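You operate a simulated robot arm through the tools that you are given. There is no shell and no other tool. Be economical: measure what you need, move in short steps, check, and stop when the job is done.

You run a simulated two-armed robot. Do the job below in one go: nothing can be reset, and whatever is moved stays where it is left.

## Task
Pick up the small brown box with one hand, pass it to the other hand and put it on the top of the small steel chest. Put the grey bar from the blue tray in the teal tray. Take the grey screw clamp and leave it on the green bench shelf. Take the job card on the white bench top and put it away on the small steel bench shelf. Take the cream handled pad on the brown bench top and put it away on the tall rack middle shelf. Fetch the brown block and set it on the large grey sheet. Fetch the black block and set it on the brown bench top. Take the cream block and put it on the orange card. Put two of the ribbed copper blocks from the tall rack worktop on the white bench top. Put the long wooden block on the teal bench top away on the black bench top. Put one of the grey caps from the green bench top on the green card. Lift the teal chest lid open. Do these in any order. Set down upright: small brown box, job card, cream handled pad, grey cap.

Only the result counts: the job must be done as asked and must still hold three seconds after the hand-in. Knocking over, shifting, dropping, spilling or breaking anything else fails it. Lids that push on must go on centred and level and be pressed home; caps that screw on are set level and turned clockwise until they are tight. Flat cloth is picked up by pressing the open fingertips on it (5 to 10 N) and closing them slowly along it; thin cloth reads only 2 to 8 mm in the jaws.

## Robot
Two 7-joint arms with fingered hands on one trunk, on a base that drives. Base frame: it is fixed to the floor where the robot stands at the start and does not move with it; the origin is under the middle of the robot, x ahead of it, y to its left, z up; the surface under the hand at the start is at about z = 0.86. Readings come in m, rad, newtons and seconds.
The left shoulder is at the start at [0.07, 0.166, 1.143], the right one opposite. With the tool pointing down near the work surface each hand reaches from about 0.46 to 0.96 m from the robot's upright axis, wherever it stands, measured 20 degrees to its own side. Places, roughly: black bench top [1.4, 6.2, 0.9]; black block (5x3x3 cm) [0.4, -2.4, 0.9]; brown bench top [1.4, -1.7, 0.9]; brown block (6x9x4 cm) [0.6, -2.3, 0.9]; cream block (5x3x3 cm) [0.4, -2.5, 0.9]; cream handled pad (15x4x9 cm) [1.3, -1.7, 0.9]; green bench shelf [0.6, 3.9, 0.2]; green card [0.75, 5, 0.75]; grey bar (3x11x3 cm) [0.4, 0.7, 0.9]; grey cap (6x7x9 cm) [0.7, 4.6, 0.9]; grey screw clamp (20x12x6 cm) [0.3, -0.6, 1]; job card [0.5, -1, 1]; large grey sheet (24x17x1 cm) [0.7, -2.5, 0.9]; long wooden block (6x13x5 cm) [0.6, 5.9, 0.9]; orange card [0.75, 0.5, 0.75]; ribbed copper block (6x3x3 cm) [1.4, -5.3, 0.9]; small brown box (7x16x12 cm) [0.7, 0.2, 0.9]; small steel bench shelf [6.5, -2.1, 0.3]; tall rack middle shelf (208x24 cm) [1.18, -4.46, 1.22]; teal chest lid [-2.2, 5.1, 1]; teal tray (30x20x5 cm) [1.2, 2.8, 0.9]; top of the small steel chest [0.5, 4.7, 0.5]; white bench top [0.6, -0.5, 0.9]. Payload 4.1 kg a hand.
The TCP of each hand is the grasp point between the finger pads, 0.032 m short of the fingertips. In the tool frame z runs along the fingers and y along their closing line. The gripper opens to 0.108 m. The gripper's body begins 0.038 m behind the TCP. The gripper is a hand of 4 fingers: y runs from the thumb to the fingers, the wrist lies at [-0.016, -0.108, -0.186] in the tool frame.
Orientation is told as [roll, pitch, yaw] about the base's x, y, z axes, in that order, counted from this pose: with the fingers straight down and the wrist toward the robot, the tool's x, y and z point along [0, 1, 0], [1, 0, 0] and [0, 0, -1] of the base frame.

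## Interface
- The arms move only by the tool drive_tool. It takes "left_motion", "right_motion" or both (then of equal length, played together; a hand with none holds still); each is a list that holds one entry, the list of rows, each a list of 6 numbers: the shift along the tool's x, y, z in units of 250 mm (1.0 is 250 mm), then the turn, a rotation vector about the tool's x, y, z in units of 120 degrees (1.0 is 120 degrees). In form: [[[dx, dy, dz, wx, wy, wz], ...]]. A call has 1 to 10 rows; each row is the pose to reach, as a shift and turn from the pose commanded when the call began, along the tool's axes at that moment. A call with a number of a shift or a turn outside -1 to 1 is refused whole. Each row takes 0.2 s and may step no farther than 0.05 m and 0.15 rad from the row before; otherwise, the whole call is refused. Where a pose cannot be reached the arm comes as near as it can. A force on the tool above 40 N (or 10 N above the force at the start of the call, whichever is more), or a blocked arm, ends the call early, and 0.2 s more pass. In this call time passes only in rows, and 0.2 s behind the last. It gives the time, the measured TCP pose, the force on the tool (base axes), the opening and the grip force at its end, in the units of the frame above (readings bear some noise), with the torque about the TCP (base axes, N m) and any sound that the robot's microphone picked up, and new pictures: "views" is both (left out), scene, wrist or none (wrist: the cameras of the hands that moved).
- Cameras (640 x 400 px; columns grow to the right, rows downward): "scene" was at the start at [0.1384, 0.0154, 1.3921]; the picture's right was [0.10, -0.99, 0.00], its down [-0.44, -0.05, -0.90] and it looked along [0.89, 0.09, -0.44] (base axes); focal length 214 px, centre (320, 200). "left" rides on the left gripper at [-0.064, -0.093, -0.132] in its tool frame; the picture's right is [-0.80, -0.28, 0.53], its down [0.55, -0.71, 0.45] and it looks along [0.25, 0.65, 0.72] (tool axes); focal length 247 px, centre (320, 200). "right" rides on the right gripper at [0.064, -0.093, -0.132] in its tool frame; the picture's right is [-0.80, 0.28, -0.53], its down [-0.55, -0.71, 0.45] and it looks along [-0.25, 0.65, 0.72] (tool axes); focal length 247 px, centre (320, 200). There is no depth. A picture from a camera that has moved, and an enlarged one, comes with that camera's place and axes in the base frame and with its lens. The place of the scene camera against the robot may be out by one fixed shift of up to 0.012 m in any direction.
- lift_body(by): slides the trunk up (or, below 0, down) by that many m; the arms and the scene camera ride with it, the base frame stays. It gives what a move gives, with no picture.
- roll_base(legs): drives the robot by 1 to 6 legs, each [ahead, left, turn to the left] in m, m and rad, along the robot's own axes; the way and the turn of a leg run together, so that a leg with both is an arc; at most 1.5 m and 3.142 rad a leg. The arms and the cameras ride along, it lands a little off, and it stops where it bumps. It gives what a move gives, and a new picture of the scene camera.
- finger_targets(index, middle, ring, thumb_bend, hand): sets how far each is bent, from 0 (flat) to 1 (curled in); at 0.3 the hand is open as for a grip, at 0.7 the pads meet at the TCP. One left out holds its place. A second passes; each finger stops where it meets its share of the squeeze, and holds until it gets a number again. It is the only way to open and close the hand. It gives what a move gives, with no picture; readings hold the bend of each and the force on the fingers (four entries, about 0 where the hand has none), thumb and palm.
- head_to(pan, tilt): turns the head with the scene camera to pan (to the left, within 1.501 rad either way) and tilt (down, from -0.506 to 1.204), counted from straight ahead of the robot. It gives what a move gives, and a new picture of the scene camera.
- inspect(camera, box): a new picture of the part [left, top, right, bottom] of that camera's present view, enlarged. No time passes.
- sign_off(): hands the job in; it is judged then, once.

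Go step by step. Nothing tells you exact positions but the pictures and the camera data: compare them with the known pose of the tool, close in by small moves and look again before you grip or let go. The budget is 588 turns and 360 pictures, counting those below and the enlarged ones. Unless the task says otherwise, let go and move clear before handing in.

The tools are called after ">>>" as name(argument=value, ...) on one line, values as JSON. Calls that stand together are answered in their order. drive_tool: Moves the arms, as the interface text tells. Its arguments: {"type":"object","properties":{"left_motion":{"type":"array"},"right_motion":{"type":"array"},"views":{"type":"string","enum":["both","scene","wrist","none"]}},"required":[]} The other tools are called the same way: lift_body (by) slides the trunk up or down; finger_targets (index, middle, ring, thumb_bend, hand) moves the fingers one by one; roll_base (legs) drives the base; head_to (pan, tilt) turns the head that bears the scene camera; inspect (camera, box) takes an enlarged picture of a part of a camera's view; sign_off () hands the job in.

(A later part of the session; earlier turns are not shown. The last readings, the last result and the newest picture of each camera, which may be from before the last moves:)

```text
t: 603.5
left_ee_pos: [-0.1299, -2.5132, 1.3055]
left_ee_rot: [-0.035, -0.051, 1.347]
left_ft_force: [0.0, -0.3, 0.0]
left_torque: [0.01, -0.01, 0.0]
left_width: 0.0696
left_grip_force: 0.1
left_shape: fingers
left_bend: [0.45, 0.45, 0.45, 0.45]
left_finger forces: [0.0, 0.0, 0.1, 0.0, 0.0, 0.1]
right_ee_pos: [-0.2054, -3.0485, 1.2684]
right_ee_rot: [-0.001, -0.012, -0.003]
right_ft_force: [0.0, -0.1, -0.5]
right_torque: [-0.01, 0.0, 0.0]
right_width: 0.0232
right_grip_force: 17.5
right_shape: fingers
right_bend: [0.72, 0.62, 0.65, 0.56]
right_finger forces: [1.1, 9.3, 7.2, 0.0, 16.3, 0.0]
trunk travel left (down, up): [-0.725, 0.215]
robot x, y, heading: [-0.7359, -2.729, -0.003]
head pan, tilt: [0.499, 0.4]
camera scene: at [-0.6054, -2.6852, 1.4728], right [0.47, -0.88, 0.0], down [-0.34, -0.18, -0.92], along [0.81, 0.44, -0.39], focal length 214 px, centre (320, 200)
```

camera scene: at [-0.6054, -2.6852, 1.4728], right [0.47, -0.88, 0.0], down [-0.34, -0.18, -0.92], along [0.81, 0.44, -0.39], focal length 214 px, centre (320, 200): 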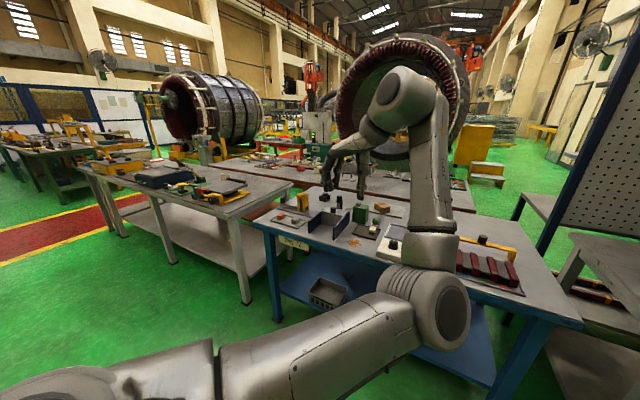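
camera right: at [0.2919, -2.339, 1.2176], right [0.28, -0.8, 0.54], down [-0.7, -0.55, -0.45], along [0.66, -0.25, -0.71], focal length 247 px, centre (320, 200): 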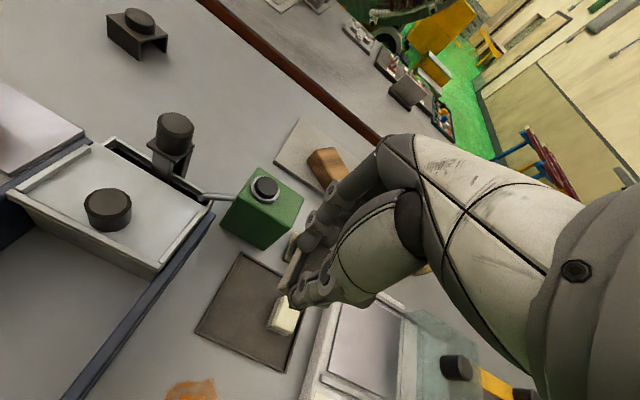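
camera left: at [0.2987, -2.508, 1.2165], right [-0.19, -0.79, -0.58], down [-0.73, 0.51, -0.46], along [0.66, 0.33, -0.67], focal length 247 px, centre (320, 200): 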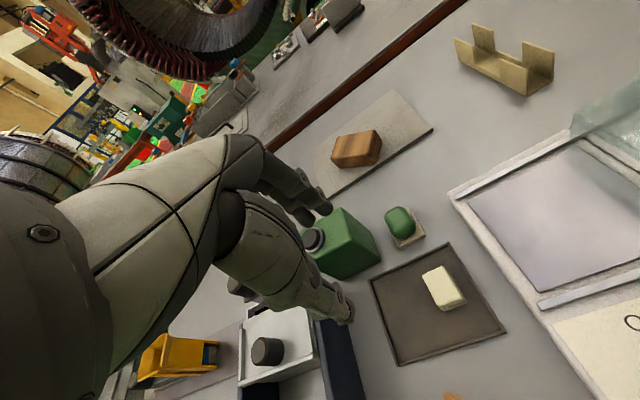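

Not helpful; I go back through the high/rear pose (yaw −1) and then swing the hand across to the right so that the elbow falls to the left.

>>> drive_tool(left_motion=[[[0, 0, 0, 0, 0, 0.065], [0, 0, 0, 0, 0, 0.13], [0, 0, 0, 0, 0, 0.195], [0, 0, 0, 0, 0, 0.26], [0, 0, 0, 0, 0, 0.325], [0, 0, 0, 0, 0, 0.39], [0, 0, 0, 0, 0, 0.455], [0, 0, 0, 0, 0, 0.52], [0, 0, 0, 0, 0, 0.585], [0, 0, 0, 0, 0, 0.65]]], views="none")

>>> drive_tool(left_motion=[[[0.06, -0.02, -0.05, 0, 0, 0.05], [0.12, -0.04, -0.1, 0, 0, 0.1], [0.18, -0.06, -0.15, 0, 0, 0.15], [0.24, -0.08, -0.2, 0, 0, 0.2], [0.3, -0.1, -0.25, 0, 0, 0.25], [0.36, -0.15, -0.35, 0, 0, 0.3], [0.42, -0.2, -0.45, 0, 0, 0.35], [0.48, -0.25, -0.55, 0, 0, 0.4], [0.52, -0.3, -0.65, 0, 0, 0.45], [0.54, -0.35, -0.75, 0, 0, 0.5]]], views="none")

>>> drive_tool(left_motion=[[[-0.05, -0.03, -0.06, 0, 0, 0.03], [-0.1, -0.06, -0.12, 0, 0, 0.06], [-0.15, -0.09, -0.18, 0, 0, 0.09], [-0.2, -0.12, -0.24, 0, 0, 0.12], [-0.25, -0.15, -0.3, 0, 0, 0.15]]], views="none")

```text
t: 605.6
left_ee_pos: [-0.132, -2.5134, 1.3053]
left_ee_rot: [0.041, -0.046, -0.019]
left_ft_force: [-0.1, 0.5, 0.8]
left_torque: [-0.03, -0.02, -0.01]
left_width: 0.0694
left_grip_force: 0.0
left_shape: fingers
left_bend: [0.45, 0.45, 0.45, 0.45]
left_finger forces: [0.0, 0.1, 0.1, 0.1, 0.0, 0.0]
right_ee_pos: [-0.2048, -3.0482, 1.2696]
right_ee_rot: [-0.002, -0.009, -0.004]
right_ft_force: [-0.9, -0.7, -1.2]
right_torque: [0.01, 0.0, 0.01]
right_width: 0.023
right_grip_force: 17.1
right_shape: fingers
right_bend: [0.72, 0.62, 0.65, 0.56]
right_finger forces: [1.2, 9.3, 7.2, 0.0, 16.2, 0.0]
trunk travel left (down, up): [-0.725, 0.215]
robot x, y, heading: [-0.7345, -2.7324, -0.007]
head pan, tilt: [0.499, 0.4]
```

```text
t: 607.9
left_ee_pos: [-0.2274, -2.383, 1.4929]
left_ee_rot: [0.063, 0.014, -1.065]
left_ft_force: [0.4, -0.4, 0.7]
left_torque: [0.01, -0.02, 0.02]
left_width: 0.0694
left_grip_force: 0.1
left_shape: fingers
left_bend: [0.45, 0.45, 0.45, 0.45]
left_finger forces: [0.1, 0.0, 0.0, 0.0, 0.0, 0.0]
right_ee_pos: [-0.2055, -3.0473, 1.2709]
right_ee_rot: [-0.005, -0.01, -0.003]
right_ft_force: [-0.4, -0.2, -0.3]
right_torque: [0.01, 0.0, 0.04]
right_width: 0.0231
right_grip_force: 17.0
right_shape: fingers
right_bend: [0.72, 0.62, 0.65, 0.56]
right_finger forces: [1.2, 9.4, 7.2, 0.0, 16.2, 0.0]
trunk travel left (down, up): [-0.725, 0.215]
robot x, y, heading: [-0.733, -2.7349, -0.007]
head pan, tilt: [0.499, 0.4]
```

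```text
t: 609.0
left_ee_pos: [-0.3084, -2.3919, 1.5415]
left_ee_rot: [0.059, 0.032, -1.371]
left_ft_force: [-0.2, 0.3, 0.1]
left_torque: [0.01, -0.02, 0.03]
left_width: 0.0692
left_grip_force: 0.1
left_shape: fingers
left_bend: [0.45, 0.45, 0.45, 0.45]
left_finger forces: [0.1, 0.0, 0.0, 0.0, 0.0, 0.1]
left hand out of reach, approached as far as the arm can: row 5
right_ee_pos: [-0.2044, -3.0482, 1.269]
right_ee_rot: [-0.002, -0.01, -0.004]
right_ft_force: [0.4, -0.6, -0.4]
right_torque: [0.04, 0.03, -0.01]
right_width: 0.0231
right_grip_force: 16.8
right_shape: fingers
right_bend: [0.72, 0.62, 0.65, 0.56]
right_finger forces: [1.1, 9.4, 7.2, 0.0, 16.2, 0.0]
trunk travel left (down, up): [-0.725, 0.215]
robot x, y, heading: [-0.7331, -2.7342, -0.009]
head pan, tilt: [0.499, 0.4]
```

>>> drive_tool(left_motion=[[[0.02, 0.1, 0, 0, 0, 0], [0.04, 0.2, 0, 0, 0, 0], [0.06, 0.3, 0, 0, 0, 0], [0.08, 0.4, 0, 0, 0, 0], [0.1, 0.5, 0, 0, 0, 0], [0.12, 0.6, 0, 0, 0, 0], [0.15, 0.7, 0, 0, 0, 0], [0.2, 0.8, 0, 0, 0, 0], [0.25, 0.9, 0.05, 0, 0, 0], [0.3, 1, 0.1, 0, 0, 0]]], views="none")

>>> drive_tool(left_motion=[[[0.1, 0, 0.1, 0, 0, 0], [0.2, 0, 0.2, 0, 0, 0], [0.3, 0, 0.3, 0, 0, 0], [0.4, 0, 0.4, 0, 0, 0], [0.5, 0, 0.5, 0, 0, 0], [0.6, 0, 0.6, 0, 0, 0], [0.65, 0, 0.7, 0, 0, 0], [0.7, 0, 0.8, 0, 0, 0]]], views="scene")

```text
t: 611.2
left_ee_pos: [-0.1807, -2.6224, 1.511]
left_ee_rot: [0.052, 0.033, -1.375]
left_ft_force: [0.2, -0.2, -0.3]
left_torque: [0.06, 0.02, -0.01]
left_width: 0.0692
left_grip_force: 0.0
left_shape: fingers
left_bend: [0.45, 0.45, 0.45, 0.45]
left_finger forces: [0.0, 0.1, 0.0, 0.1, 0.0, 0.0]
right_ee_pos: [-0.2032, -3.0494, 1.2682]
right_ee_rot: [-0.001, -0.007, -0.004]
right_ft_force: [-0.2, -0.7, -0.5]
right_torque: [0.03, 0.04, -0.01]
right_width: 0.0233
right_grip_force: 16.9
right_shape: fingers
right_bend: [0.72, 0.62, 0.65, 0.56]
right_finger forces: [1.1, 9.5, 7.2, 0.1, 16.2, 0.0]
trunk travel left (down, up): [-0.725, 0.215]
robot x, y, heading: [-0.7337, -2.7337, -0.008]
head pan, tilt: [0.499, 0.4]
```

```text
t: 612.0
left_ee_pos: [-0.1722, -2.6247, 1.5529]
left_ee_rot: [0.236, -0.036, -1.428]
left_ft_force: [-1.0, 0.6, 0.3]
left_torque: [-0.01, -0.03, -0.01]
left_width: 0.0689
left_grip_force: 0.0
left_shape: fingers
left_bend: [0.45, 0.45, 0.45, 0.45]
left_finger forces: [0.0, 0.0, 0.1, 0.0, 0.1, 0.0]
right_ee_pos: [-0.2068, -3.0496, 1.2709]
right_ee_rot: [-0.001, -0.01, -0.004]
right_ft_force: [-0.1, 0.6, -0.1]
right_torque: [0.0, -0.02, -0.03]
right_width: 0.0227
right_grip_force: 16.7
right_shape: fingers
right_bend: [0.72, 0.62, 0.65, 0.56]
right_finger forces: [1.0, 9.5, 7.1, 0.1, 16.2, 0.0]
trunk travel left (down, up): [-0.725, 0.215]
robot x, y, heading: [-0.7333, -2.7335, -0.003]
head pan, tilt: [0.499, 0.4]
stopped in row 3 (left hand): the arm was blocked; the commanded pose is now the measured one
camera scene: at [-0.6078, -2.6853, 1.4731], right [0.47, -0.88, 0.0], down [-0.34, -0.18, -0.92], along [0.81, 0.44, -0.39], focal length 214 px, centre (320, 200)
```

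scene: 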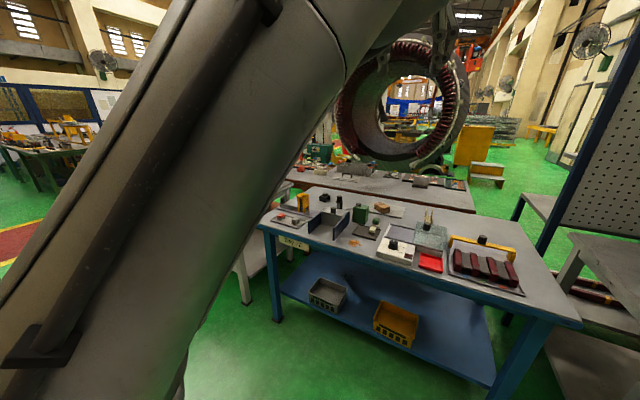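

That blocks at the head. I give up on re-posturing and park the left arm out to the side; the right arm will do the rest.

>>> drive_tool(left_motion=[[[0, -0.1, 0, 0, 0, 0], [0, -0.2, 0, 0, 0, 0], [0, -0.3, 0, 0, 0, 0], [0, -0.4, 0, 0, 0, 0], [0, -0.5, 0, 0, 0, 0], [0, -0.6, 0, 0, 0, 0], [0, -0.7, 0, 0, 0, 0], [0, -0.8, 0, 0, 0, 0], [0, -0.9, 0, 0, 0, 0], [0, -1, 0, 0, 0, 0]]], views="none")

>>> drive_tool(left_motion=[[[0, -0.1, 0.1, 0, -0.02, -0.04], [0, -0.2, 0.2, 0, -0.04, -0.08], [0, -0.3, 0.3, 0, -0.06, -0.12], [0, -0.4, 0.4, 0, -0.08, -0.16], [0, -0.5, 0.5, 0, -0.1, -0.2], [0, -0.6, 0.6, 0, -0.1, -0.2], [0, -0.65, 0.7, 0, -0.1, -0.2], [0, -0.7, 0.8, 0, -0.1, -0.2]]], views="scene")

```text
t: 614.2
left_ee_pos: [-0.2039, -2.3758, 1.5397]
left_ee_rot: [0.232, -0.031, -1.431]
left_ft_force: [0.5, 0.7, 0.2]
left_torque: [0.02, -0.04, 0.01]
left_width: 0.0692
left_grip_force: 0.1
left_shape: fingers
left_bend: [0.45, 0.45, 0.45, 0.45]
left_finger forces: [0.0, 0.0, 0.1, 0.0, 0.1, 0.0]
right_ee_pos: [-0.2037, -3.0461, 1.2693]
right_ee_rot: [-0.003, -0.008, -0.003]
right_ft_force: [0.0, 0.4, -0.7]
right_torque: [-0.04, -0.02, 0.01]
right_width: 0.023
right_grip_force: 16.5
right_shape: fingers
right_bend: [0.72, 0.62, 0.65, 0.56]
right_finger forces: [1.0, 9.5, 7.1, 0.0, 16.2, 0.1]
trunk travel left (down, up): [-0.725, 0.215]
robot x, y, heading: [-0.7367, -2.7361, -0.004]
head pan, tilt: [0.499, 0.4]
```

```text
t: 616.0
left_ee_pos: [-0.1795, -2.202, 1.3407]
left_ee_rot: [-0.006, -0.079, -1.014]
left_ft_force: [-0.6, 0.2, 0.1]
left_torque: [0.0, 0.0, 0.02]
left_width: 0.0692
left_grip_force: 0.1
left_shape: fingers
left_bend: [0.45, 0.45, 0.45, 0.45]
left_finger forces: [0.0, 0.0, 0.0, 0.0, 0.0, 0.1]
right_ee_pos: [-0.2018, -3.047, 1.2693]
right_ee_rot: [-0.004, -0.009, -0.003]
right_ft_force: [0.5, 0.7, 0.0]
right_torque: [-0.02, -0.01, 0.01]
right_width: 0.0231
right_grip_force: 16.7
right_shape: fingers
right_bend: [0.72, 0.62, 0.65, 0.56]
right_finger forces: [1.0, 9.4, 7.1, 0.0, 16.3, 0.0]
trunk travel left (down, up): [-0.725, 0.215]
robot x, y, heading: [-0.7311, -2.7358, -0.009]
head pan, tilt: [0.499, 0.4]
camera scene: at [-0.603, -2.6827, 1.4725], right [0.47, -0.88, 0.0], down [-0.34, -0.18, -0.92], along [0.81, 0.44, -0.39], focal length 214 px, centre (320, 200)
```

scene: 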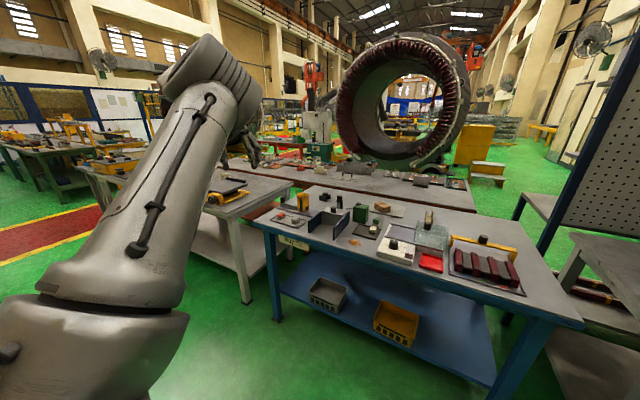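

Interesting — now the elbow is left of the hand. I turn the yaw back to 0 and check.

>>> drive_tool(left_motion=[[[0, 0.04, 0, 0.006, -0.006, -0.06], [0, 0.08, 0, 0.012, -0.012, -0.12], [0, 0.12, 0, 0.018, -0.018, -0.18], [0, 0.16, 0, 0.02, -0.02, -0.24], [0, 0.2, 0, 0.02, -0.02, -0.3], [0, 0.24, 0, 0.02, -0.02, -0.36], [0, 0.28, 0, 0.02, -0.02, -0.42], [0, 0.32, 0, 0.02, -0.02, -0.48]]], views="scene")

```text
t: 617.9
left_ee_pos: [-0.1384, -2.2703, 1.3479]
left_ee_rot: [-0.084, 0.014, -0.009]
left_ft_force: [0.6, -0.2, 1.0]
left_torque: [0.02, 0.01, 0.0]
left_width: 0.0692
left_grip_force: 0.0
left_shape: fingers
left_bend: [0.45, 0.45, 0.45, 0.45]
left_finger forces: [0.0, 0.0, 0.0, 0.0, 0.0, 0.0]
right_ee_pos: [-0.2027, -3.0491, 1.2692]
right_ee_rot: [-0.003, -0.01, -0.004]
right_ft_force: [-0.5, -0.2, -0.4]
right_torque: [-0.04, -0.01, -0.01]
right_width: 0.0233
right_grip_force: 16.8
right_shape: fingers
right_bend: [0.72, 0.62, 0.65, 0.56]
right_finger forces: [1.0, 9.4, 7.1, 0.1, 16.2, 0.0]
trunk travel left (down, up): [-0.725, 0.215]
robot x, y, heading: [-0.7307, -2.733, -0.007]
head pan, tilt: [0.499, 0.4]
camera scene: at [-0.6036, -2.685, 1.4727], right [0.47, -0.88, 0.0], down [-0.34, -0.18, -0.92], along [0.81, 0.44, -0.39], focal length 214 px, centre (320, 200)
```

scene: 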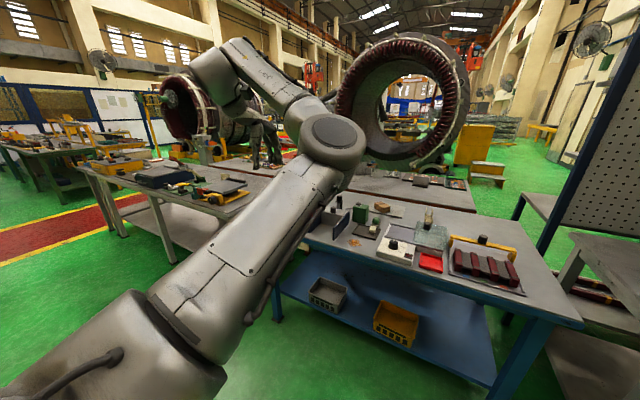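

At yaw 0 the elbow comes in, but at yaw ≈ −1.3 the posture is good — I can use the left hand that way. I test that pose in free space: yaw −1.35, in front, then lower.

>>> drive_tool(left_motion=[[[-0.02, 0, 0, 0, 0.02, 0.0645], [-0.04, 0, 0, 0, 0.04, 0.129], [-0.1, 0, 0, 0, 0.04, 0.1935], [-0.18, 0, 0, 0, 0.04, 0.258], [-0.26, 0, 0, 0, 0.04, 0.3225], [-0.36, 0, 0, 0, 0.04, 0.387], [-0.46, 0, 0, 0, 0.04, 0.4515], [-0.58, 0, 0, 0, 0.04, 0.516], [-0.7, 0, 0, 0, 0.04, 0.5805], [-0.8, 0, 0, 0, 0.04, 0.645]]], views="none")

>>> drive_tool(left_motion=[[[0, 0, 0.15, 0, 0, 0], [0, 0, 0.3, 0, 0, 0], [0, 0, 0.45, 0, 0, 0], [0, 0, 0.6, 0, 0, 0], [0, 0, 0.75, 0, 0, 0], [0, 0, 0.9, 0, 0, 0], [0, 0, 1, 0, 0, 0]]], views="none")

>>> drive_tool(left_motion=[[[0, 0, 0.15, 0, 0, 0], [0, 0, 0.3, 0, 0, 0], [0, 0, 0.45, 0, 0, 0], [0, 0, 0.6, 0, 0, 0], [0, 0, 0.7, 0, 0, 0]]], views="scene")

```text
t: 620.0
left_ee_pos: [-0.1401, -2.4725, 1.3642]
left_ee_rot: [0.028, -0.03, -1.361]
left_ft_force: [0.8, 0.5, -0.3]
left_torque: [0.03, -0.06, -0.03]
left_width: 0.0693
left_grip_force: 0.2
left_shape: fingers
left_bend: [0.45, 0.45, 0.45, 0.45]
left_finger forces: [0.0, 0.0, 0.1, 0.0, 0.0, 0.0]
right_ee_pos: [-0.2042, -3.048, 1.2694]
right_ee_rot: [0.0, -0.01, -0.003]
right_ft_force: [-0.1, -0.5, 0.4]
right_torque: [0.01, 0.01, 0.01]
right_width: 0.023
right_grip_force: 16.8
right_shape: fingers
right_bend: [0.72, 0.62, 0.65, 0.56]
right_finger forces: [1.0, 9.6, 7.2, 0.1, 16.2, 0.0]
trunk travel left (down, up): [-0.725, 0.215]
robot x, y, heading: [-0.734, -2.7316, -0.003]
head pan, tilt: [0.499, 0.4]
```

```text
t: 621.6
left_ee_pos: [-0.1342, -2.4761, 1.1142]
left_ee_rot: [0.028, -0.028, -1.36]
left_ft_force: [0.8, -0.2, -0.2]
left_torque: [0.0, -0.03, -0.01]
left_width: 0.0693
left_grip_force: 0.1
left_shape: fingers
left_bend: [0.45, 0.45, 0.45, 0.45]
left_finger forces: [0.0, 0.0, 0.0, 0.1, 0.1, 0.1]
right_ee_pos: [-0.2036, -3.048, 1.269]
right_ee_rot: [-0.002, -0.009, -0.004]
right_ft_force: [0.7, -0.3, -0.8]
right_torque: [0.01, -0.02, 0.02]
right_width: 0.0232
right_grip_force: 17.3
right_shape: fingers
right_bend: [0.72, 0.62, 0.65, 0.56]
right_finger forces: [1.0, 9.6, 7.1, 0.0, 16.2, 0.1]
trunk travel left (down, up): [-0.725, 0.215]
robot x, y, heading: [-0.729, -2.7376, -0.005]
head pan, tilt: [0.499, 0.4]
```

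```text
t: 622.9
left_ee_pos: [-0.1264, -2.4801, 0.9407]
left_ee_rot: [0.027, -0.028, -1.361]
left_ft_force: [0.4, 1.2, -0.1]
left_torque: [0.01, 0.03, -0.01]
left_width: 0.069
left_grip_force: 0.1
left_shape: fingers
left_bend: [0.45, 0.45, 0.45, 0.45]
left_finger forces: [0.0, 0.0, 0.0, 0.0, 0.1, 0.0]
right_ee_pos: [-0.2027, -3.0482, 1.2694]
right_ee_rot: [-0.003, -0.009, -0.004]
right_ft_force: [-0.1, 0.1, -0.4]
right_torque: [0.04, -0.01, 0.0]
right_width: 0.0231
right_grip_force: 16.9
right_shape: fingers
right_bend: [0.72, 0.62, 0.65, 0.56]
right_finger forces: [1.0, 9.4, 7.1, 0.0, 16.2, 0.1]
trunk travel left (down, up): [-0.725, 0.215]
robot x, y, heading: [-0.737, -2.7337, -0.004]
head pan, tilt: [0.499, 0.4]
camera scene: at [-0.6041, -2.684, 1.4727], right [0.47, -0.88, 0.0], down [-0.34, -0.18, -0.92], along [0.81, 0.44, -0.39], focal length 214 px, centre (320, 200)
```

scene: 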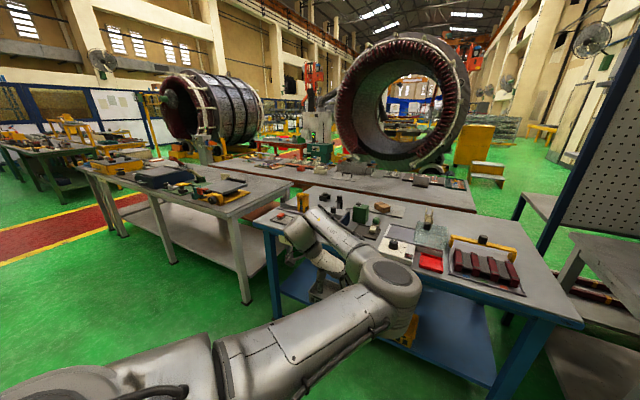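

At low height the left elbow gets in the way, so the left arm stays parked high; the right arm does everything. Parking it and heading to the far aisle with the black block.

>>> drive_tool(left_motion=[[[0, 0, -0.15, 0, 0, 0], [0, 0, -0.3, 0, 0, 0], [0, 0, -0.45, 0, 0, 0], [0, 0, -0.6, 0, 0, 0], [0, 0, -0.75, 0, 0, 0], [0, 0, -0.9, 0, 0, 0], [0, 0, -1, 0, 0, 0]]], views="none")

>>> drive_tool(left_motion=[[[0, -0.08, -0.08, 0, 0, -0.06], [0, -0.16, -0.16, 0, 0, -0.12], [0, -0.24, -0.24, 0, 0, -0.18], [0, -0.32, -0.32, 0, 0, -0.24], [0, -0.4, -0.4, 0, 0, -0.3], [0, -0.48, -0.48, 0, 0, -0.36], [0, -0.56, -0.56, 0, 0, -0.42], [0, -0.64, -0.6, 0, 0, -0.48], [0, -0.72, -0.6, 0, 0, -0.54], [0, -0.8, -0.6, 0, 0, -0.6]]], views="none")

>>> roll_base(legs=[[0, 1.45, 0], [0, 1.45, 0], [0, 1.45, 0], [1.45, 0, 0], [1.45, 0, 0]])

```text
t: 624.5
left_ee_pos: [-0.1331, -2.4763, 1.1879]
left_ee_rot: [0.028, -0.029, -1.358]
left_ft_force: [-0.8, -0.2, 0.1]
left_torque: [0.03, 0.01, -0.02]
left_width: 0.0694
left_grip_force: 0.0
left_shape: fingers
left_bend: [0.45, 0.45, 0.45, 0.45]
left_finger forces: [0.0, 0.0, 0.0, 0.0, 0.0, 0.0]
right_ee_pos: [-0.2042, -3.0482, 1.2698]
right_ee_rot: [-0.002, -0.01, -0.004]
right_ft_force: [-0.8, 0.0, -0.3]
right_torque: [0.03, -0.03, -0.02]
right_width: 0.0229
right_grip_force: 17.0
right_shape: fingers
right_bend: [0.72, 0.62, 0.65, 0.56]
right_finger forces: [1.0, 9.5, 7.2, 0.0, 16.2, 0.0]
trunk travel left (down, up): [-0.725, 0.215]
robot x, y, heading: [-0.7325, -2.7361, -0.003]
head pan, tilt: [0.499, 0.4]
```

```text
t: 626.6
left_ee_pos: [-0.1819, -2.2748, 1.3333]
left_ee_rot: [-0.019, -0.034, -0.102]
left_ft_force: [0.1, -0.6, 1.1]
left_torque: [-0.01, 0.04, 0.01]
left_width: 0.0693
left_grip_force: 0.2
left_shape: fingers
left_bend: [0.45, 0.45, 0.45, 0.45]
left_finger forces: [0.1, 0.1, 0.0, 0.0, 0.0, 0.1]
right_ee_pos: [-0.2031, -3.0477, 1.2703]
right_ee_rot: [-0.002, -0.008, -0.004]
right_ft_force: [0.3, 0.8, -1.0]
right_torque: [0.03, -0.01, -0.02]
right_width: 0.0231
right_grip_force: 16.6
right_shape: fingers
right_bend: [0.72, 0.62, 0.65, 0.56]
right_finger forces: [1.0, 9.5, 7.0, 0.0, 16.3, 0.1]
trunk travel left (down, up): [-0.725, 0.215]
robot x, y, heading: [-0.7323, -2.7348, -0.006]
head pan, tilt: [0.499, 0.4]
```

```text
t: 660.9
left_ee_pos: [2.7536, 1.9688, 1.3344]
left_ee_rot: [-0.019, -0.035, -0.125]
left_ft_force: [0.4, -0.1, 0.7]
left_torque: [-0.01, 0.02, -0.02]
left_width: 0.0693
left_grip_force: 0.0
left_shape: fingers
left_bend: [0.45, 0.45, 0.45, 0.45]
left_finger forces: [0.0, 0.0, 0.0, 0.0, 0.0, 0.1]
right_ee_pos: [2.7153, 1.1982, 1.2706]
right_ee_rot: [-0.001, -0.008, -0.024]
right_ft_force: [0.2, -0.2, -0.8]
right_torque: [0.02, -0.02, -0.01]
right_width: 0.0233
right_grip_force: 16.7
right_shape: fingers
right_bend: [0.72, 0.62, 0.65, 0.56]
right_finger forces: [1.1, 9.5, 7.0, 0.0, 16.2, 0.1]
trunk travel left (down, up): [-0.725, 0.215]
robot x, y, heading: [2.1913, 1.5241, -0.032]
head pan, tilt: [0.499, 0.4]
camera scene: at [2.3222, 1.5706, 1.4727], right [0.45, -0.89, 0.0], down [-0.35, -0.18, -0.92], along [0.82, 0.42, -0.39], focal length 214 px, centre (320, 200)
```

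scene: 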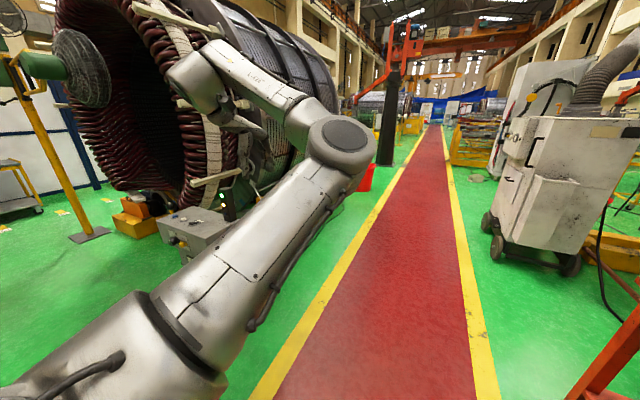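

>>> roll_base(legs=[[0, 0, -1.54]])

>>> head_to(pan=-0.4, tilt=0.35)

```text
t: 665.1
left_ee_pos: [2.645, 0.9682, 1.3342]
left_ee_rot: [-0.021, -0.035, -1.685]
left_ft_force: [0.5, -0.4, 0.6]
left_torque: [0.0, -0.03, 0.01]
left_width: 0.0693
left_grip_force: 0.0
left_shape: fingers
left_bend: [0.45, 0.45, 0.45, 0.45]
left_finger forces: [0.0, 0.1, 0.1, 0.1, 0.0, 0.1]
right_ee_pos: [1.8735, 0.9978, 1.2694]
right_ee_rot: [-0.003, -0.009, -1.586]
right_ft_force: [0.1, -0.7, -0.6]
right_torque: [0.0, -0.01, 0.03]
right_width: 0.0227
right_grip_force: 15.9
right_shape: fingers
right_bend: [0.72, 0.62, 0.65, 0.56]
right_finger forces: [0.8, 9.1, 6.8, 0.0, 15.5, 0.0]
trunk travel left (down, up): [-0.725, 0.215]
robot x, y, heading: [2.1937, 1.525, -1.587]
head pan, tilt: [0.499, 0.4]
camera scene: at [2.2316, 1.3976, 1.4727], right [-0.89, -0.46, 0.0], down [-0.18, 0.34, -0.92], along [0.43, -0.82, -0.39], focal length 214 px, centre (320, 200)
```

scene: 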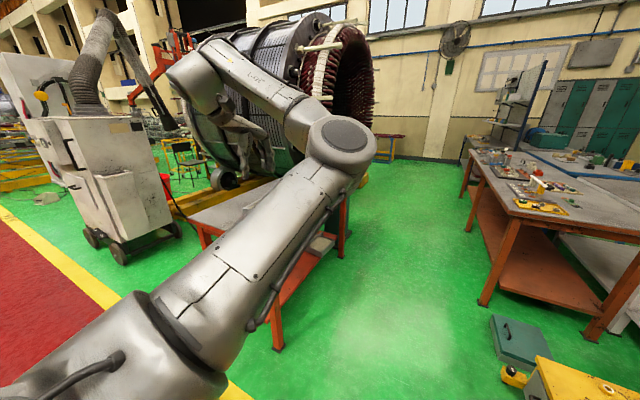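

```text
t: 666.3
left_ee_pos: [2.6433, 0.9685, 1.3339]
left_ee_rot: [-0.019, -0.034, -1.685]
left_ft_force: [-0.2, -0.1, 0.4]
left_torque: [0.01, 0.03, 0.0]
left_width: 0.0694
left_grip_force: 0.2
left_shape: fingers
left_bend: [0.45, 0.45, 0.45, 0.45]
left_finger forces: [0.1, 0.0, 0.0, 0.1, 0.0, 0.0]
right_ee_pos: [1.8734, 0.9979, 1.2692]
right_ee_rot: [-0.001, -0.009, -1.585]
right_ft_force: [-0.9, 1.6, -0.2]
right_torque: [0.01, 0.02, -0.01]
right_width: 0.0229
right_grip_force: 16.4
right_shape: fingers
right_bend: [0.72, 0.62, 0.65, 0.56]
right_finger forces: [0.8, 9.2, 6.9, 0.0, 15.5, 0.0]
trunk travel left (down, up): [-0.725, 0.215]
robot x, y, heading: [2.1901, 1.5222, -1.59]
head pan, tilt: [-0.4, 0.351]
camera scene: at [2.1509, 1.3945, 1.4772], right [-0.91, 0.4, 0.0], down [0.14, 0.31, -0.94], along [-0.38, -0.86, -0.34], focal length 214 px, centre (320, 200)
```

scene: 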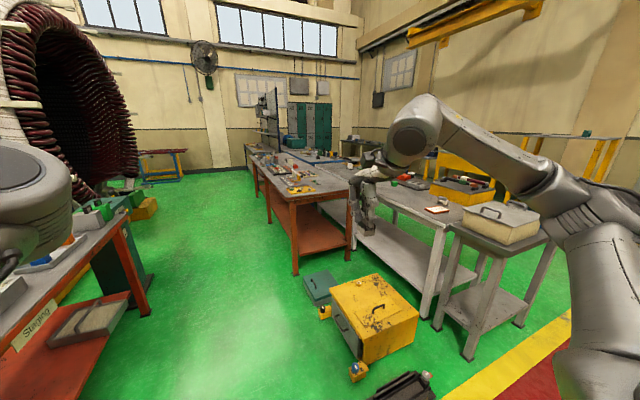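

The brown bench (x 1.1–1.68) can be served from this aisle. I drive down to y ≈ −1.65 and turn to face it.

>>> roll_base(legs=[[1.5, 0, 0.02], [1.5, 0, 0], [0.2, 0, 0], [0, 0, -1.57]])

>>> head_to(pan=0.0, tilt=0.6)

```text
t: 685.8
left_ee_pos: [1.6354, -2.1165, 1.3332]
left_ee_rot: [-0.022, -0.035, 3.014]
left_ft_force: [0.1, -0.1, 0.4]
left_torque: [0.04, -0.02, -0.02]
left_width: 0.0695
left_grip_force: 0.1
left_shape: fingers
left_bend: [0.45, 0.45, 0.45, 0.45]
left_finger forces: [0.0, 0.0, 0.0, 0.0, 0.1, 0.1]
right_ee_pos: [1.6756, -1.345, 1.2698]
right_ee_rot: [-0.003, -0.009, 3.114]
right_ft_force: [0.9, -0.7, 0.3]
right_torque: [-0.05, 0.04, 0.01]
right_width: 0.0224
right_grip_force: 16.2
right_shape: fingers
right_bend: [0.72, 0.62, 0.65, 0.56]
right_finger forces: [0.4, 9.1, 6.4, 0.1, 14.9, 0.1]
trunk travel left (down, up): [-0.725, 0.215]
robot x, y, heading: [2.1988, -1.6738, 3.11]
head pan, tilt: [-0.4, 0.351]
camera scene: at [2.0598, -1.6263, 1.4772], right [0.42, 0.91, 0.0], down [0.31, -0.14, -0.94], along [-0.85, 0.39, -0.34], focal length 214 px, centre (320, 200)
```

scene: 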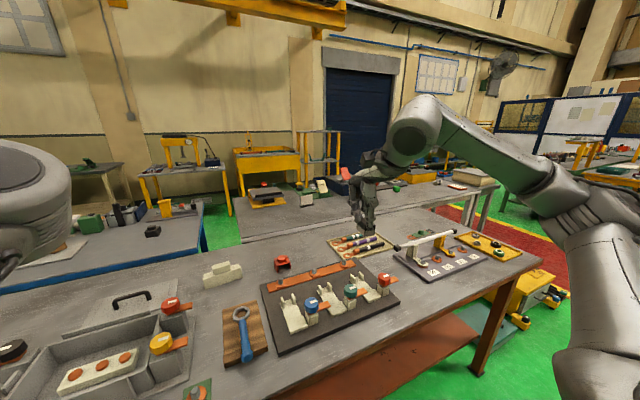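

```text
t: 686.7
left_ee_pos: [1.6352, -2.117, 1.3338]
left_ee_rot: [-0.019, -0.037, 3.013]
left_ft_force: [-0.2, -0.3, -0.6]
left_torque: [-0.01, 0.0, 0.02]
left_width: 0.0692
left_grip_force: 0.1
left_shape: fingers
left_bend: [0.45, 0.45, 0.45, 0.45]
left_finger forces: [0.0, 0.1, 0.0, 0.1, 0.0, 0.0]
right_ee_pos: [1.6762, -1.3458, 1.2689]
right_ee_rot: [-0.001, -0.008, 3.114]
right_ft_force: [-0.2, 0.1, 0.1]
right_torque: [-0.01, -0.01, 0.0]
right_width: 0.0222
right_grip_force: 15.4
right_shape: fingers
right_bend: [0.72, 0.62, 0.65, 0.56]
right_finger forces: [0.6, 9.0, 6.4, 0.1, 14.9, 0.0]
trunk travel left (down, up): [-0.725, 0.215]
robot x, y, heading: [2.2003, -1.6747, 3.106]
head pan, tilt: [0.0, 0.6]
camera scene: at [2.0561, -1.6622, 1.4545], right [0.03, 1.0, 0.0], down [0.56, -0.02, -0.83], along [-0.82, 0.03, -0.56], focal length 214 px, centre (320, 200)
```

scene: 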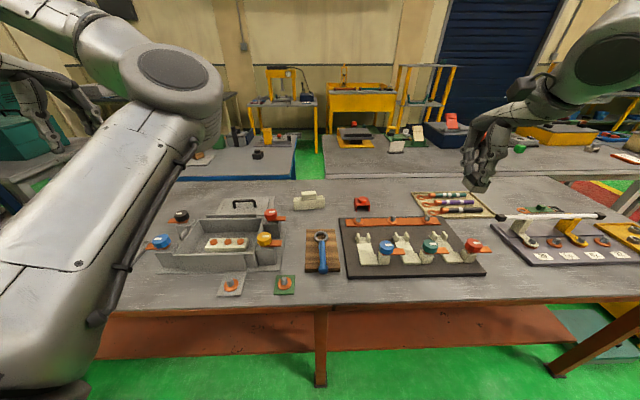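

The cream pad with its handle stands at about [1.24, −1.68]; a free spot lies right beside it at ≈[1.25, −1.545]. I move closer.

>>> roll_base(legs=[[0.19, 0.1, 0.035]])

>>> inspect(camera="scene", box=[240, 160, 480, 310])

```text
t: 688.3
left_ee_pos: [1.4665, -2.2356, 1.3351]
left_ee_rot: [-0.018, -0.036, 3.052]
left_ft_force: [-0.7, -0.2, -0.1]
left_torque: [0.0, 0.03, -0.01]
left_width: 0.069
left_grip_force: 0.0
left_shape: fingers
left_bend: [0.45, 0.45, 0.45, 0.45]
left_finger forces: [0.1, 0.1, 0.0, 0.1, 0.0, 0.0]
right_ee_pos: [1.4774, -1.4637, 1.2702]
right_ee_rot: [-0.003, -0.011, -3.13]
right_ft_force: [0.1, 1.1, -0.4]
right_torque: [-0.01, 0.02, 0.01]
right_width: 0.0224
right_grip_force: 15.1
right_shape: fingers
right_bend: [0.72, 0.62, 0.65, 0.56]
right_finger forces: [0.5, 9.0, 6.5, 0.0, 15.0, 0.0]
trunk travel left (down, up): [-0.725, 0.215]
robot x, y, heading: [2.0054, -1.7747, -3.134]
head pan, tilt: [0.0, 0.6]
camera scene: at [1.8701, -1.766, 1.4546], right [-0.01, 1.0, 0.0], down [0.56, 0.0, -0.83], along [-0.83, -0.01, -0.56], focal length 214 px, centre (320, 200)
```

scene: 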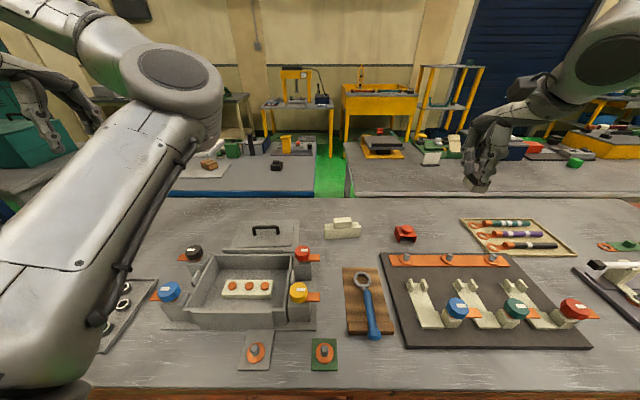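

```text
2.67 times, centred on (360, 235) of scene
camera zoom: at [1.8701, -1.766, 1.4546], right [-0.01, 1.0, 0.0], down [0.56, 0.0, -0.83], along [-0.83, -0.01, -0.56], focal length 572 px, centre (213, 107)
```

zoom: 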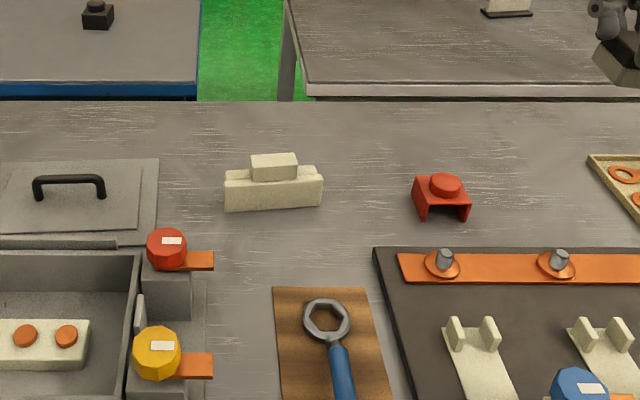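

Free spot at [1.237, −1.541] between pad and red part. Moving over and down.

>>> drive_tool(right_motion=[[[0.05, 0.15, 0, 0, 0, 0], [0.1, 0.3, 0, 0, 0, 0], [0.15, 0.45, 0.05, 0, 0, 0], [0.2, 0.6, 0.12, 0, 0, 0], [0.25, 0.74, 0.24, 0, 0, 0], [0.29, 0.86, 0.38, 0, 0, 0], [0.31, 0.96, 0.54, 0, 0, 0], [0.31, 0.96, 0.72, 0, 0, 0], [0.31, 0.96, 0.88, 0, 0, 0], [0.31, 0.96, 1, 0, 0, 0]]], views="wrist")

```text
t: 690.5
left_ee_pos: [1.4641, -2.2373, 1.3338]
left_ee_rot: [-0.019, -0.034, 3.052]
left_ft_force: [0.6, 0.2, 0.1]
left_torque: [0.0, 0.04, 0.02]
left_width: 0.0692
left_grip_force: 0.2
left_shape: fingers
left_bend: [0.45, 0.45, 0.45, 0.45]
left_finger forces: [0.0, 0.1, 0.1, 0.1, 0.0, 0.1]
right_ee_pos: [1.2379, -1.5461, 1.0221]
right_ee_rot: [-0.002, -0.011, -3.13]
right_ft_force: [-0.5, -0.5, -0.8]
right_torque: [-0.01, 0.01, 0.03]
right_width: 0.0226
right_grip_force: 14.8
right_shape: fingers
right_bend: [0.72, 0.62, 0.65, 0.56]
right_finger forces: [0.5, 9.0, 6.1, 0.0, 15.0, 0.1]
trunk travel left (down, up): [-0.725, 0.215]
robot x, y, heading: [2.0111, -1.7733, -3.139]
head pan, tilt: [0.0, 0.6]
camera right: at [1.333, -1.6089, 1.1502], right [-0.29, 0.79, 0.54], down [0.7, 0.56, -0.45], along [-0.66, 0.24, -0.71], focal length 247 px, centre (320, 200)
```

right: 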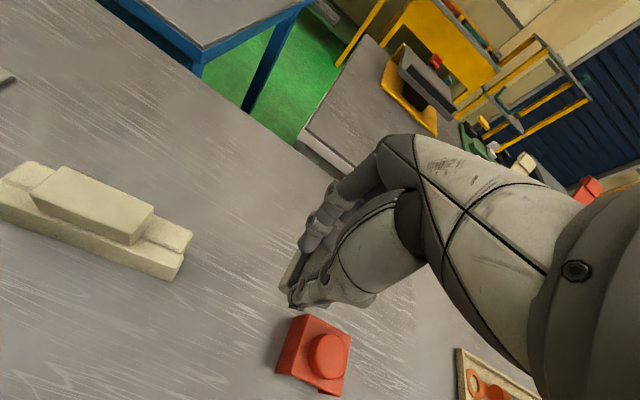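

>>> drive_tool(right_motion=[[[0, 0, 0.15, 0, 0, 0], [0, 0, 0.28, 0, 0, 0], [0, 0, 0.36, 0, 0, 0], [0, 0, 0.39, 0, 0, 0]]], views="none")

>>> drive_tool(right_motion=[[[0, 0, 0.016, 0, 0, 0], [0, 0, 0.03, 0, 0, 0]]], views="none")

```text
t: 691.5
left_ee_pos: [1.4644, -2.2364, 1.333]
left_ee_rot: [-0.019, -0.036, 3.052]
left_ft_force: [0.5, -0.1, -0.1]
left_torque: [0.0, 0.01, 0.0]
left_width: 0.0691
left_grip_force: 0.1
left_shape: fingers
left_bend: [0.45, 0.45, 0.45, 0.45]
left_finger forces: [0.0, 0.1, 0.0, 0.0, 0.1, 0.0]
right_ee_pos: [1.2344, -1.5451, 0.9231]
right_ee_rot: [-0.004, -0.009, -3.131]
right_ft_force: [0.0, 0.4, -0.2]
right_torque: [-0.02, -0.03, 0.0]
right_width: 0.0228
right_grip_force: 15.9
right_shape: fingers
right_bend: [0.72, 0.62, 0.65, 0.56]
right_finger forces: [0.6, 9.1, 5.9, 0.0, 14.9, 0.0]
trunk travel left (down, up): [-0.725, 0.215]
robot x, y, heading: [2.0108, -1.7686, -3.139]
head pan, tilt: [0.0, 0.6]
```

```text
t: 692.1
left_ee_pos: [1.4664, -2.2363, 1.3345]
left_ee_rot: [-0.022, -0.037, 3.052]
left_ft_force: [0.9, -0.3, -0.2]
left_torque: [-0.01, 0.01, 0.0]
left_width: 0.0693
left_grip_force: 0.1
left_shape: fingers
left_bend: [0.45, 0.45, 0.45, 0.45]
left_finger forces: [0.0, 0.1, 0.0, 0.0, 0.1, 0.0]
right_ee_pos: [1.2347, -1.5456, 0.9175]
right_ee_rot: [-0.002, -0.011, -3.13]
right_ft_force: [0.1, 0.0, 2.8]
right_torque: [0.05, -0.04, -0.01]
right_width: 0.0224
right_grip_force: 16.1
right_shape: fingers
right_bend: [0.72, 0.62, 0.65, 0.56]
right_finger forces: [0.3, 8.8, 7.8, 0.0, 14.9, 0.0]
trunk travel left (down, up): [-0.725, 0.215]
robot x, y, heading: [2.0127, -1.7733, -3.137]
head pan, tilt: [0.0, 0.6]
```

Touching. Release and lift.

>>> finger_targets(hand="right", index=0.5, middle=0.5, ring=0.5, thumb_bend=0.42)

>>> drive_tool(right_motion=[[[0, 0, -0.05, 0, 0, 0], [0, 0, -0.15, 0, 0, 0], [0, 0, -0.3, 0, 0, 0], [0, 0, -0.46, 0, 0, 0], [0, 0, -0.62, 0, 0, 0], [0, 0, -0.78, 0, 0, 0]]], views="wrist")

```text
t: 693.1
left_ee_pos: [1.4654, -2.2369, 1.3333]
left_ee_rot: [-0.02, -0.034, 3.053]
left_ft_force: [0.2, -0.1, 0.8]
left_torque: [0.0, 0.02, 0.03]
left_width: 0.0693
left_grip_force: 0.1
left_shape: fingers
left_bend: [0.45, 0.45, 0.45, 0.45]
left_finger forces: [0.0, 0.1, 0.0, 0.1, 0.0, 0.0]
right_ee_pos: [1.2361, -1.5444, 0.9167]
right_ee_rot: [-0.001, -0.008, -3.133]
right_ft_force: [0.2, -0.2, 1.5]
right_torque: [0.0, 0.02, -0.01]
right_width: 0.0659
right_grip_force: 0.0
right_shape: fingers
right_bend: [0.5, 0.5, 0.5, 0.42]
right_finger forces: [0.0, 0.1, 0.1, 0.0, 0.1, 0.0]
trunk travel left (down, up): [-0.725, 0.215]
robot x, y, heading: [2.0137, -1.7689, -3.133]
head pan, tilt: [0.0, 0.6]
```

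```text
t: 694.5
left_ee_pos: [1.4669, -2.2369, 1.3336]
left_ee_rot: [-0.02, -0.037, 3.051]
left_ft_force: [0.4, -0.5, 0.0]
left_torque: [-0.01, 0.01, 0.0]
left_width: 0.0692
left_grip_force: 0.1
left_shape: fingers
left_bend: [0.45, 0.45, 0.45, 0.45]
left_finger forces: [0.2, 0.0, 0.1, 0.1, 0.0, 0.1]
right_ee_pos: [1.2372, -1.5419, 1.1129]
right_ee_rot: [-0.003, -0.008, -3.133]
right_ft_force: [0.9, -0.4, 0.3]
right_torque: [-0.01, -0.01, -0.01]
right_width: 0.0661
right_grip_force: 0.1
right_shape: fingers
right_bend: [0.5, 0.5, 0.5, 0.42]
right_finger forces: [0.0, 0.0, 0.0, 0.1, 0.0, 0.1]
trunk travel left (down, up): [-0.725, 0.215]
robot x, y, heading: [2.0078, -1.7705, -3.135]
head pan, tilt: [0.0, 0.6]
camera right: at [1.3323, -1.6072, 1.2414], right [-0.29, 0.79, 0.54], down [0.7, 0.56, -0.45], along [-0.66, 0.24, -0.71], focal length 247 px, centre (320, 200)
```

right: 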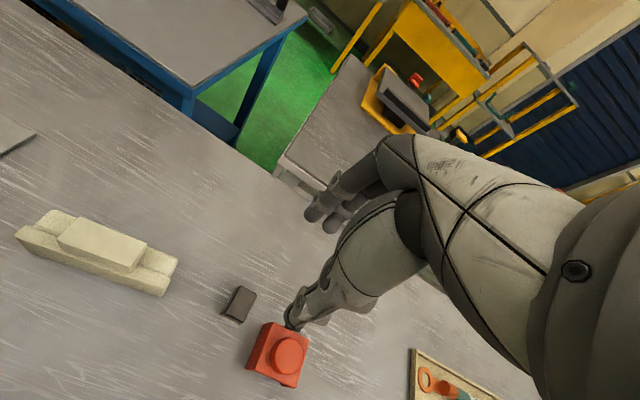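

Black block is placed. Next the pad at ≈[1.26, −1.687]: I move over it.

>>> drive_tool(right_motion=[[[0.14, -0.03, 0, 0, 0, -0.01], [0.28, -0.05, 0, 0, 0, -0.02], [0.42, -0.07, 0, 0, 0, -0.03], [0.54, -0.09, 0.05, 0, 0, -0.043], [0.58, -0.092, 0.2, 0, 0, -0.043], [0.58, -0.092, 0.32, 0, 0, -0.043]]], views="wrist")

```text
t: 695.9
left_ee_pos: [1.466, -2.236, 1.3349]
left_ee_rot: [-0.019, -0.035, 3.054]
left_ft_force: [0.4, 0.6, 0.4]
left_torque: [-0.03, -0.03, -0.01]
left_width: 0.0691
left_grip_force: 0.1
left_shape: fingers
left_bend: [0.45, 0.45, 0.45, 0.45]
left_finger forces: [0.1, 0.1, 0.0, 0.1, 0.0, 0.0]
right_ee_pos: [1.2602, -1.6898, 1.0322]
right_ee_rot: [-0.003, -0.008, -3.043]
right_ft_force: [-0.4, 0.8, 1.1]
right_torque: [0.0, -0.02, -0.01]
right_width: 0.0659
right_grip_force: 0.0
right_shape: fingers
right_bend: [0.5, 0.5, 0.5, 0.42]
right_finger forces: [0.0, 0.1, 0.0, 0.0, 0.0, 0.0]
trunk travel left (down, up): [-0.725, 0.215]
robot x, y, heading: [2.0107, -1.769, -3.133]
head pan, tilt: [0.0, 0.6]
camera right: at [1.3599, -1.7447, 1.16], right [-0.36, 0.76, 0.54], down [0.64, 0.62, -0.45], along [-0.68, 0.18, -0.71], focal length 247 px, centre (320, 200)
```

right: 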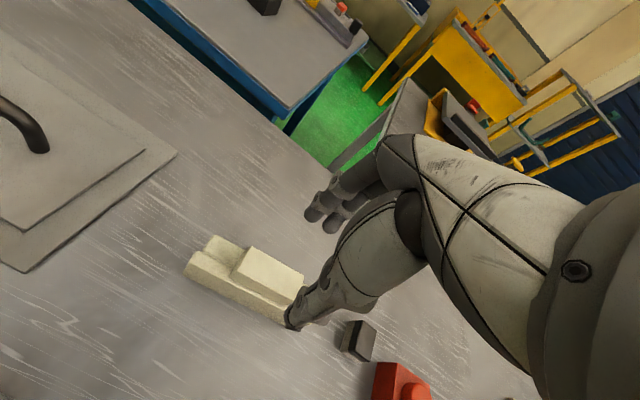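

>>> drive_tool(right_motion=[[[0.04, -0.05, 0.02, 0, 0, 0], [0.04, -0.05, 0.14, 0, 0, 0], [0.04, -0.05, 0.24, 0, 0, 0]]], views="wrist")

```text
t: 696.7
left_ee_pos: [1.4659, -2.2359, 1.3326]
left_ee_rot: [-0.021, -0.035, 3.054]
left_ft_force: [-0.2, 0.2, 0.3]
left_torque: [0.02, -0.03, -0.04]
left_width: 0.0692
left_grip_force: 0.1
left_shape: fingers
left_bend: [0.45, 0.45, 0.45, 0.45]
left_finger forces: [0.1, 0.0, 0.1, 0.0, 0.1, 0.0]
right_ee_pos: [1.2727, -1.6978, 0.9711]
right_ee_rot: [-0.002, -0.009, -3.042]
right_ft_force: [0.0, 1.5, -0.1]
right_torque: [0.0, -0.03, 0.0]
right_width: 0.0659
right_grip_force: 0.1
right_shape: fingers
right_bend: [0.5, 0.5, 0.5, 0.42]
right_finger forces: [0.0, 0.0, 0.0, 0.0, 0.1, 0.0]
trunk travel left (down, up): [-0.725, 0.215]
robot x, y, heading: [2.0119, -1.7718, -3.136]
head pan, tilt: [0.0, 0.6]
camera right: at [1.3731, -1.752, 1.0995], right [-0.36, 0.76, 0.54], down [0.64, 0.62, -0.45], along [-0.68, 0.18, -0.71], focal length 247 px, centre (320, 200)
```

right: 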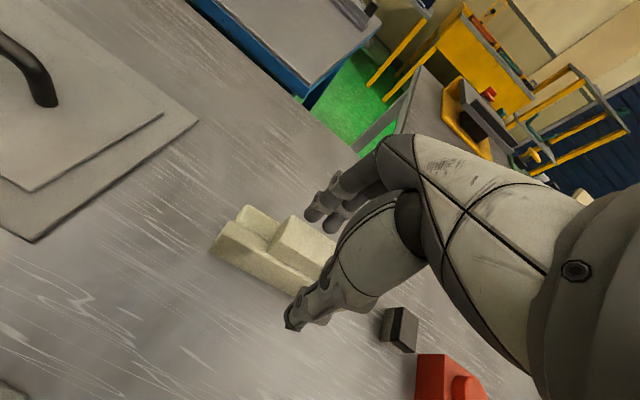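

>>> drive_tool(right_motion=[[[0, 0, 0.06, 0, 0, 0], [0, 0, 0.12, 0, 0, 0], [0, 0, 0.14, 0, 0, 0]]], views="none")

>>> finger_targets(hand="right", index=0.72, middle=0.72, ring=0.72, thumb_bend=0.72)

>>> drive_tool(right_motion=[[[0, 0, -0.05, 0, 0, 0], [0, 0, -0.15, 0, 0, 0], [0, 0, -0.3, 0, 0, 0], [0, 0, -0.46, 0, 0, 0], [0, 0, -0.62, 0, 0, 0], [0, 0, -0.78, 0, 0, 0], [0, 0, -0.94, 0, 0, 0]]], views="wrist")

```text
t: 697.5
left_ee_pos: [1.4687, -2.2375, 1.3356]
left_ee_rot: [-0.019, -0.038, 3.053]
left_ft_force: [0.8, 0.1, 0.4]
left_torque: [-0.01, 0.05, -0.02]
left_width: 0.069
left_grip_force: 0.0
left_shape: fingers
left_bend: [0.45, 0.45, 0.45, 0.45]
left_finger forces: [0.0, 0.1, 0.0, 0.0, 0.1, 0.0]
right_ee_pos: [1.2756, -1.6979, 0.9406]
right_ee_rot: [-0.002, -0.015, -3.04]
right_ft_force: [-5.5, 0.9, 19.1]
right_torque: [0.09, 0.89, -0.1]
right_width: 0.0695
right_grip_force: 8.6
right_shape: fingers
right_bend: [0.48, 0.48, 0.5, 0.42]
right_finger forces: [4.0, 12.3, 1.3, 0.0, 0.0, 0.1]
trunk travel left (down, up): [-0.725, 0.215]
robot x, y, heading: [2.0129, -1.773, -3.13]
head pan, tilt: [0.0, 0.6]
```

```text
t: 698.5
left_ee_pos: [1.4678, -2.2377, 1.3333]
left_ee_rot: [-0.022, -0.037, 3.053]
left_ft_force: [-0.4, 0.4, -0.3]
left_torque: [0.02, -0.01, 0.02]
left_width: 0.0693
left_grip_force: 0.1
left_shape: fingers
left_bend: [0.45, 0.45, 0.45, 0.45]
left_finger forces: [0.1, 0.1, 0.0, 0.1, 0.0, 0.0]
right_ee_pos: [1.2749, -1.6981, 0.9356]
right_ee_rot: [-0.003, -0.01, -3.043]
right_ft_force: [-1.3, -1.5, 7.0]
right_torque: [0.05, -0.11, 0.12]
right_width: 0.035
right_grip_force: 19.2
right_shape: fingers
right_bend: [0.71, 0.65, 0.71, 0.54]
right_finger forces: [5.6, 6.3, 9.7, 0.0, 16.6, 0.0]
trunk travel left (down, up): [-0.725, 0.215]
robot x, y, heading: [2.008, -1.7732, -3.131]
head pan, tilt: [0.0, 0.6]
```

```text
t: 700.1
left_ee_pos: [1.4658, -2.2365, 1.3331]
left_ee_rot: [-0.021, -0.037, 3.053]
left_ft_force: [0.5, -0.3, 0.3]
left_torque: [-0.03, 0.03, 0.0]
left_width: 0.0696
left_grip_force: 0.0
left_shape: fingers
left_bend: [0.45, 0.45, 0.45, 0.45]
left_finger forces: [0.0, 0.0, 0.0, 0.0, 0.1, 0.0]
right_ee_pos: [1.2762, -1.7002, 1.1731]
right_ee_rot: [-0.002, -0.007, -3.041]
right_ft_force: [1.0, -0.2, -4.0]
right_torque: [-0.01, 0.04, -0.03]
right_width: 0.035
right_grip_force: 16.5
right_shape: fingers
right_bend: [0.71, 0.65, 0.71, 0.54]
right_finger forces: [5.7, 5.7, 4.6, 0.1, 16.9, 0.0]
trunk travel left (down, up): [-0.725, 0.215]
robot x, y, heading: [2.0106, -1.7726, -3.133]
head pan, tilt: [0.0, 0.6]
camera right: at [1.3756, -1.7549, 1.3025], right [-0.36, 0.76, 0.54], down [0.64, 0.62, -0.45], along [-0.68, 0.18, -0.71], focal length 247 px, centre (320, 200)
```

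right: 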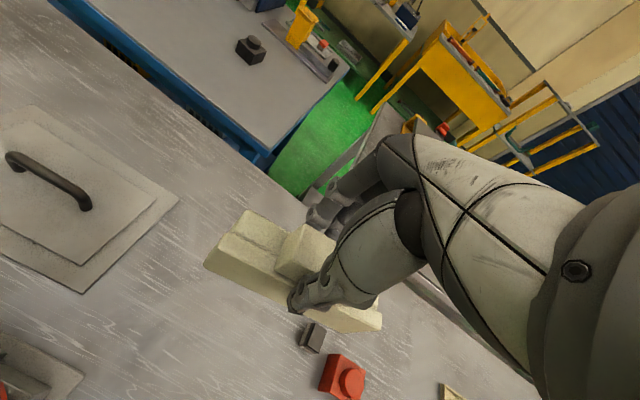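

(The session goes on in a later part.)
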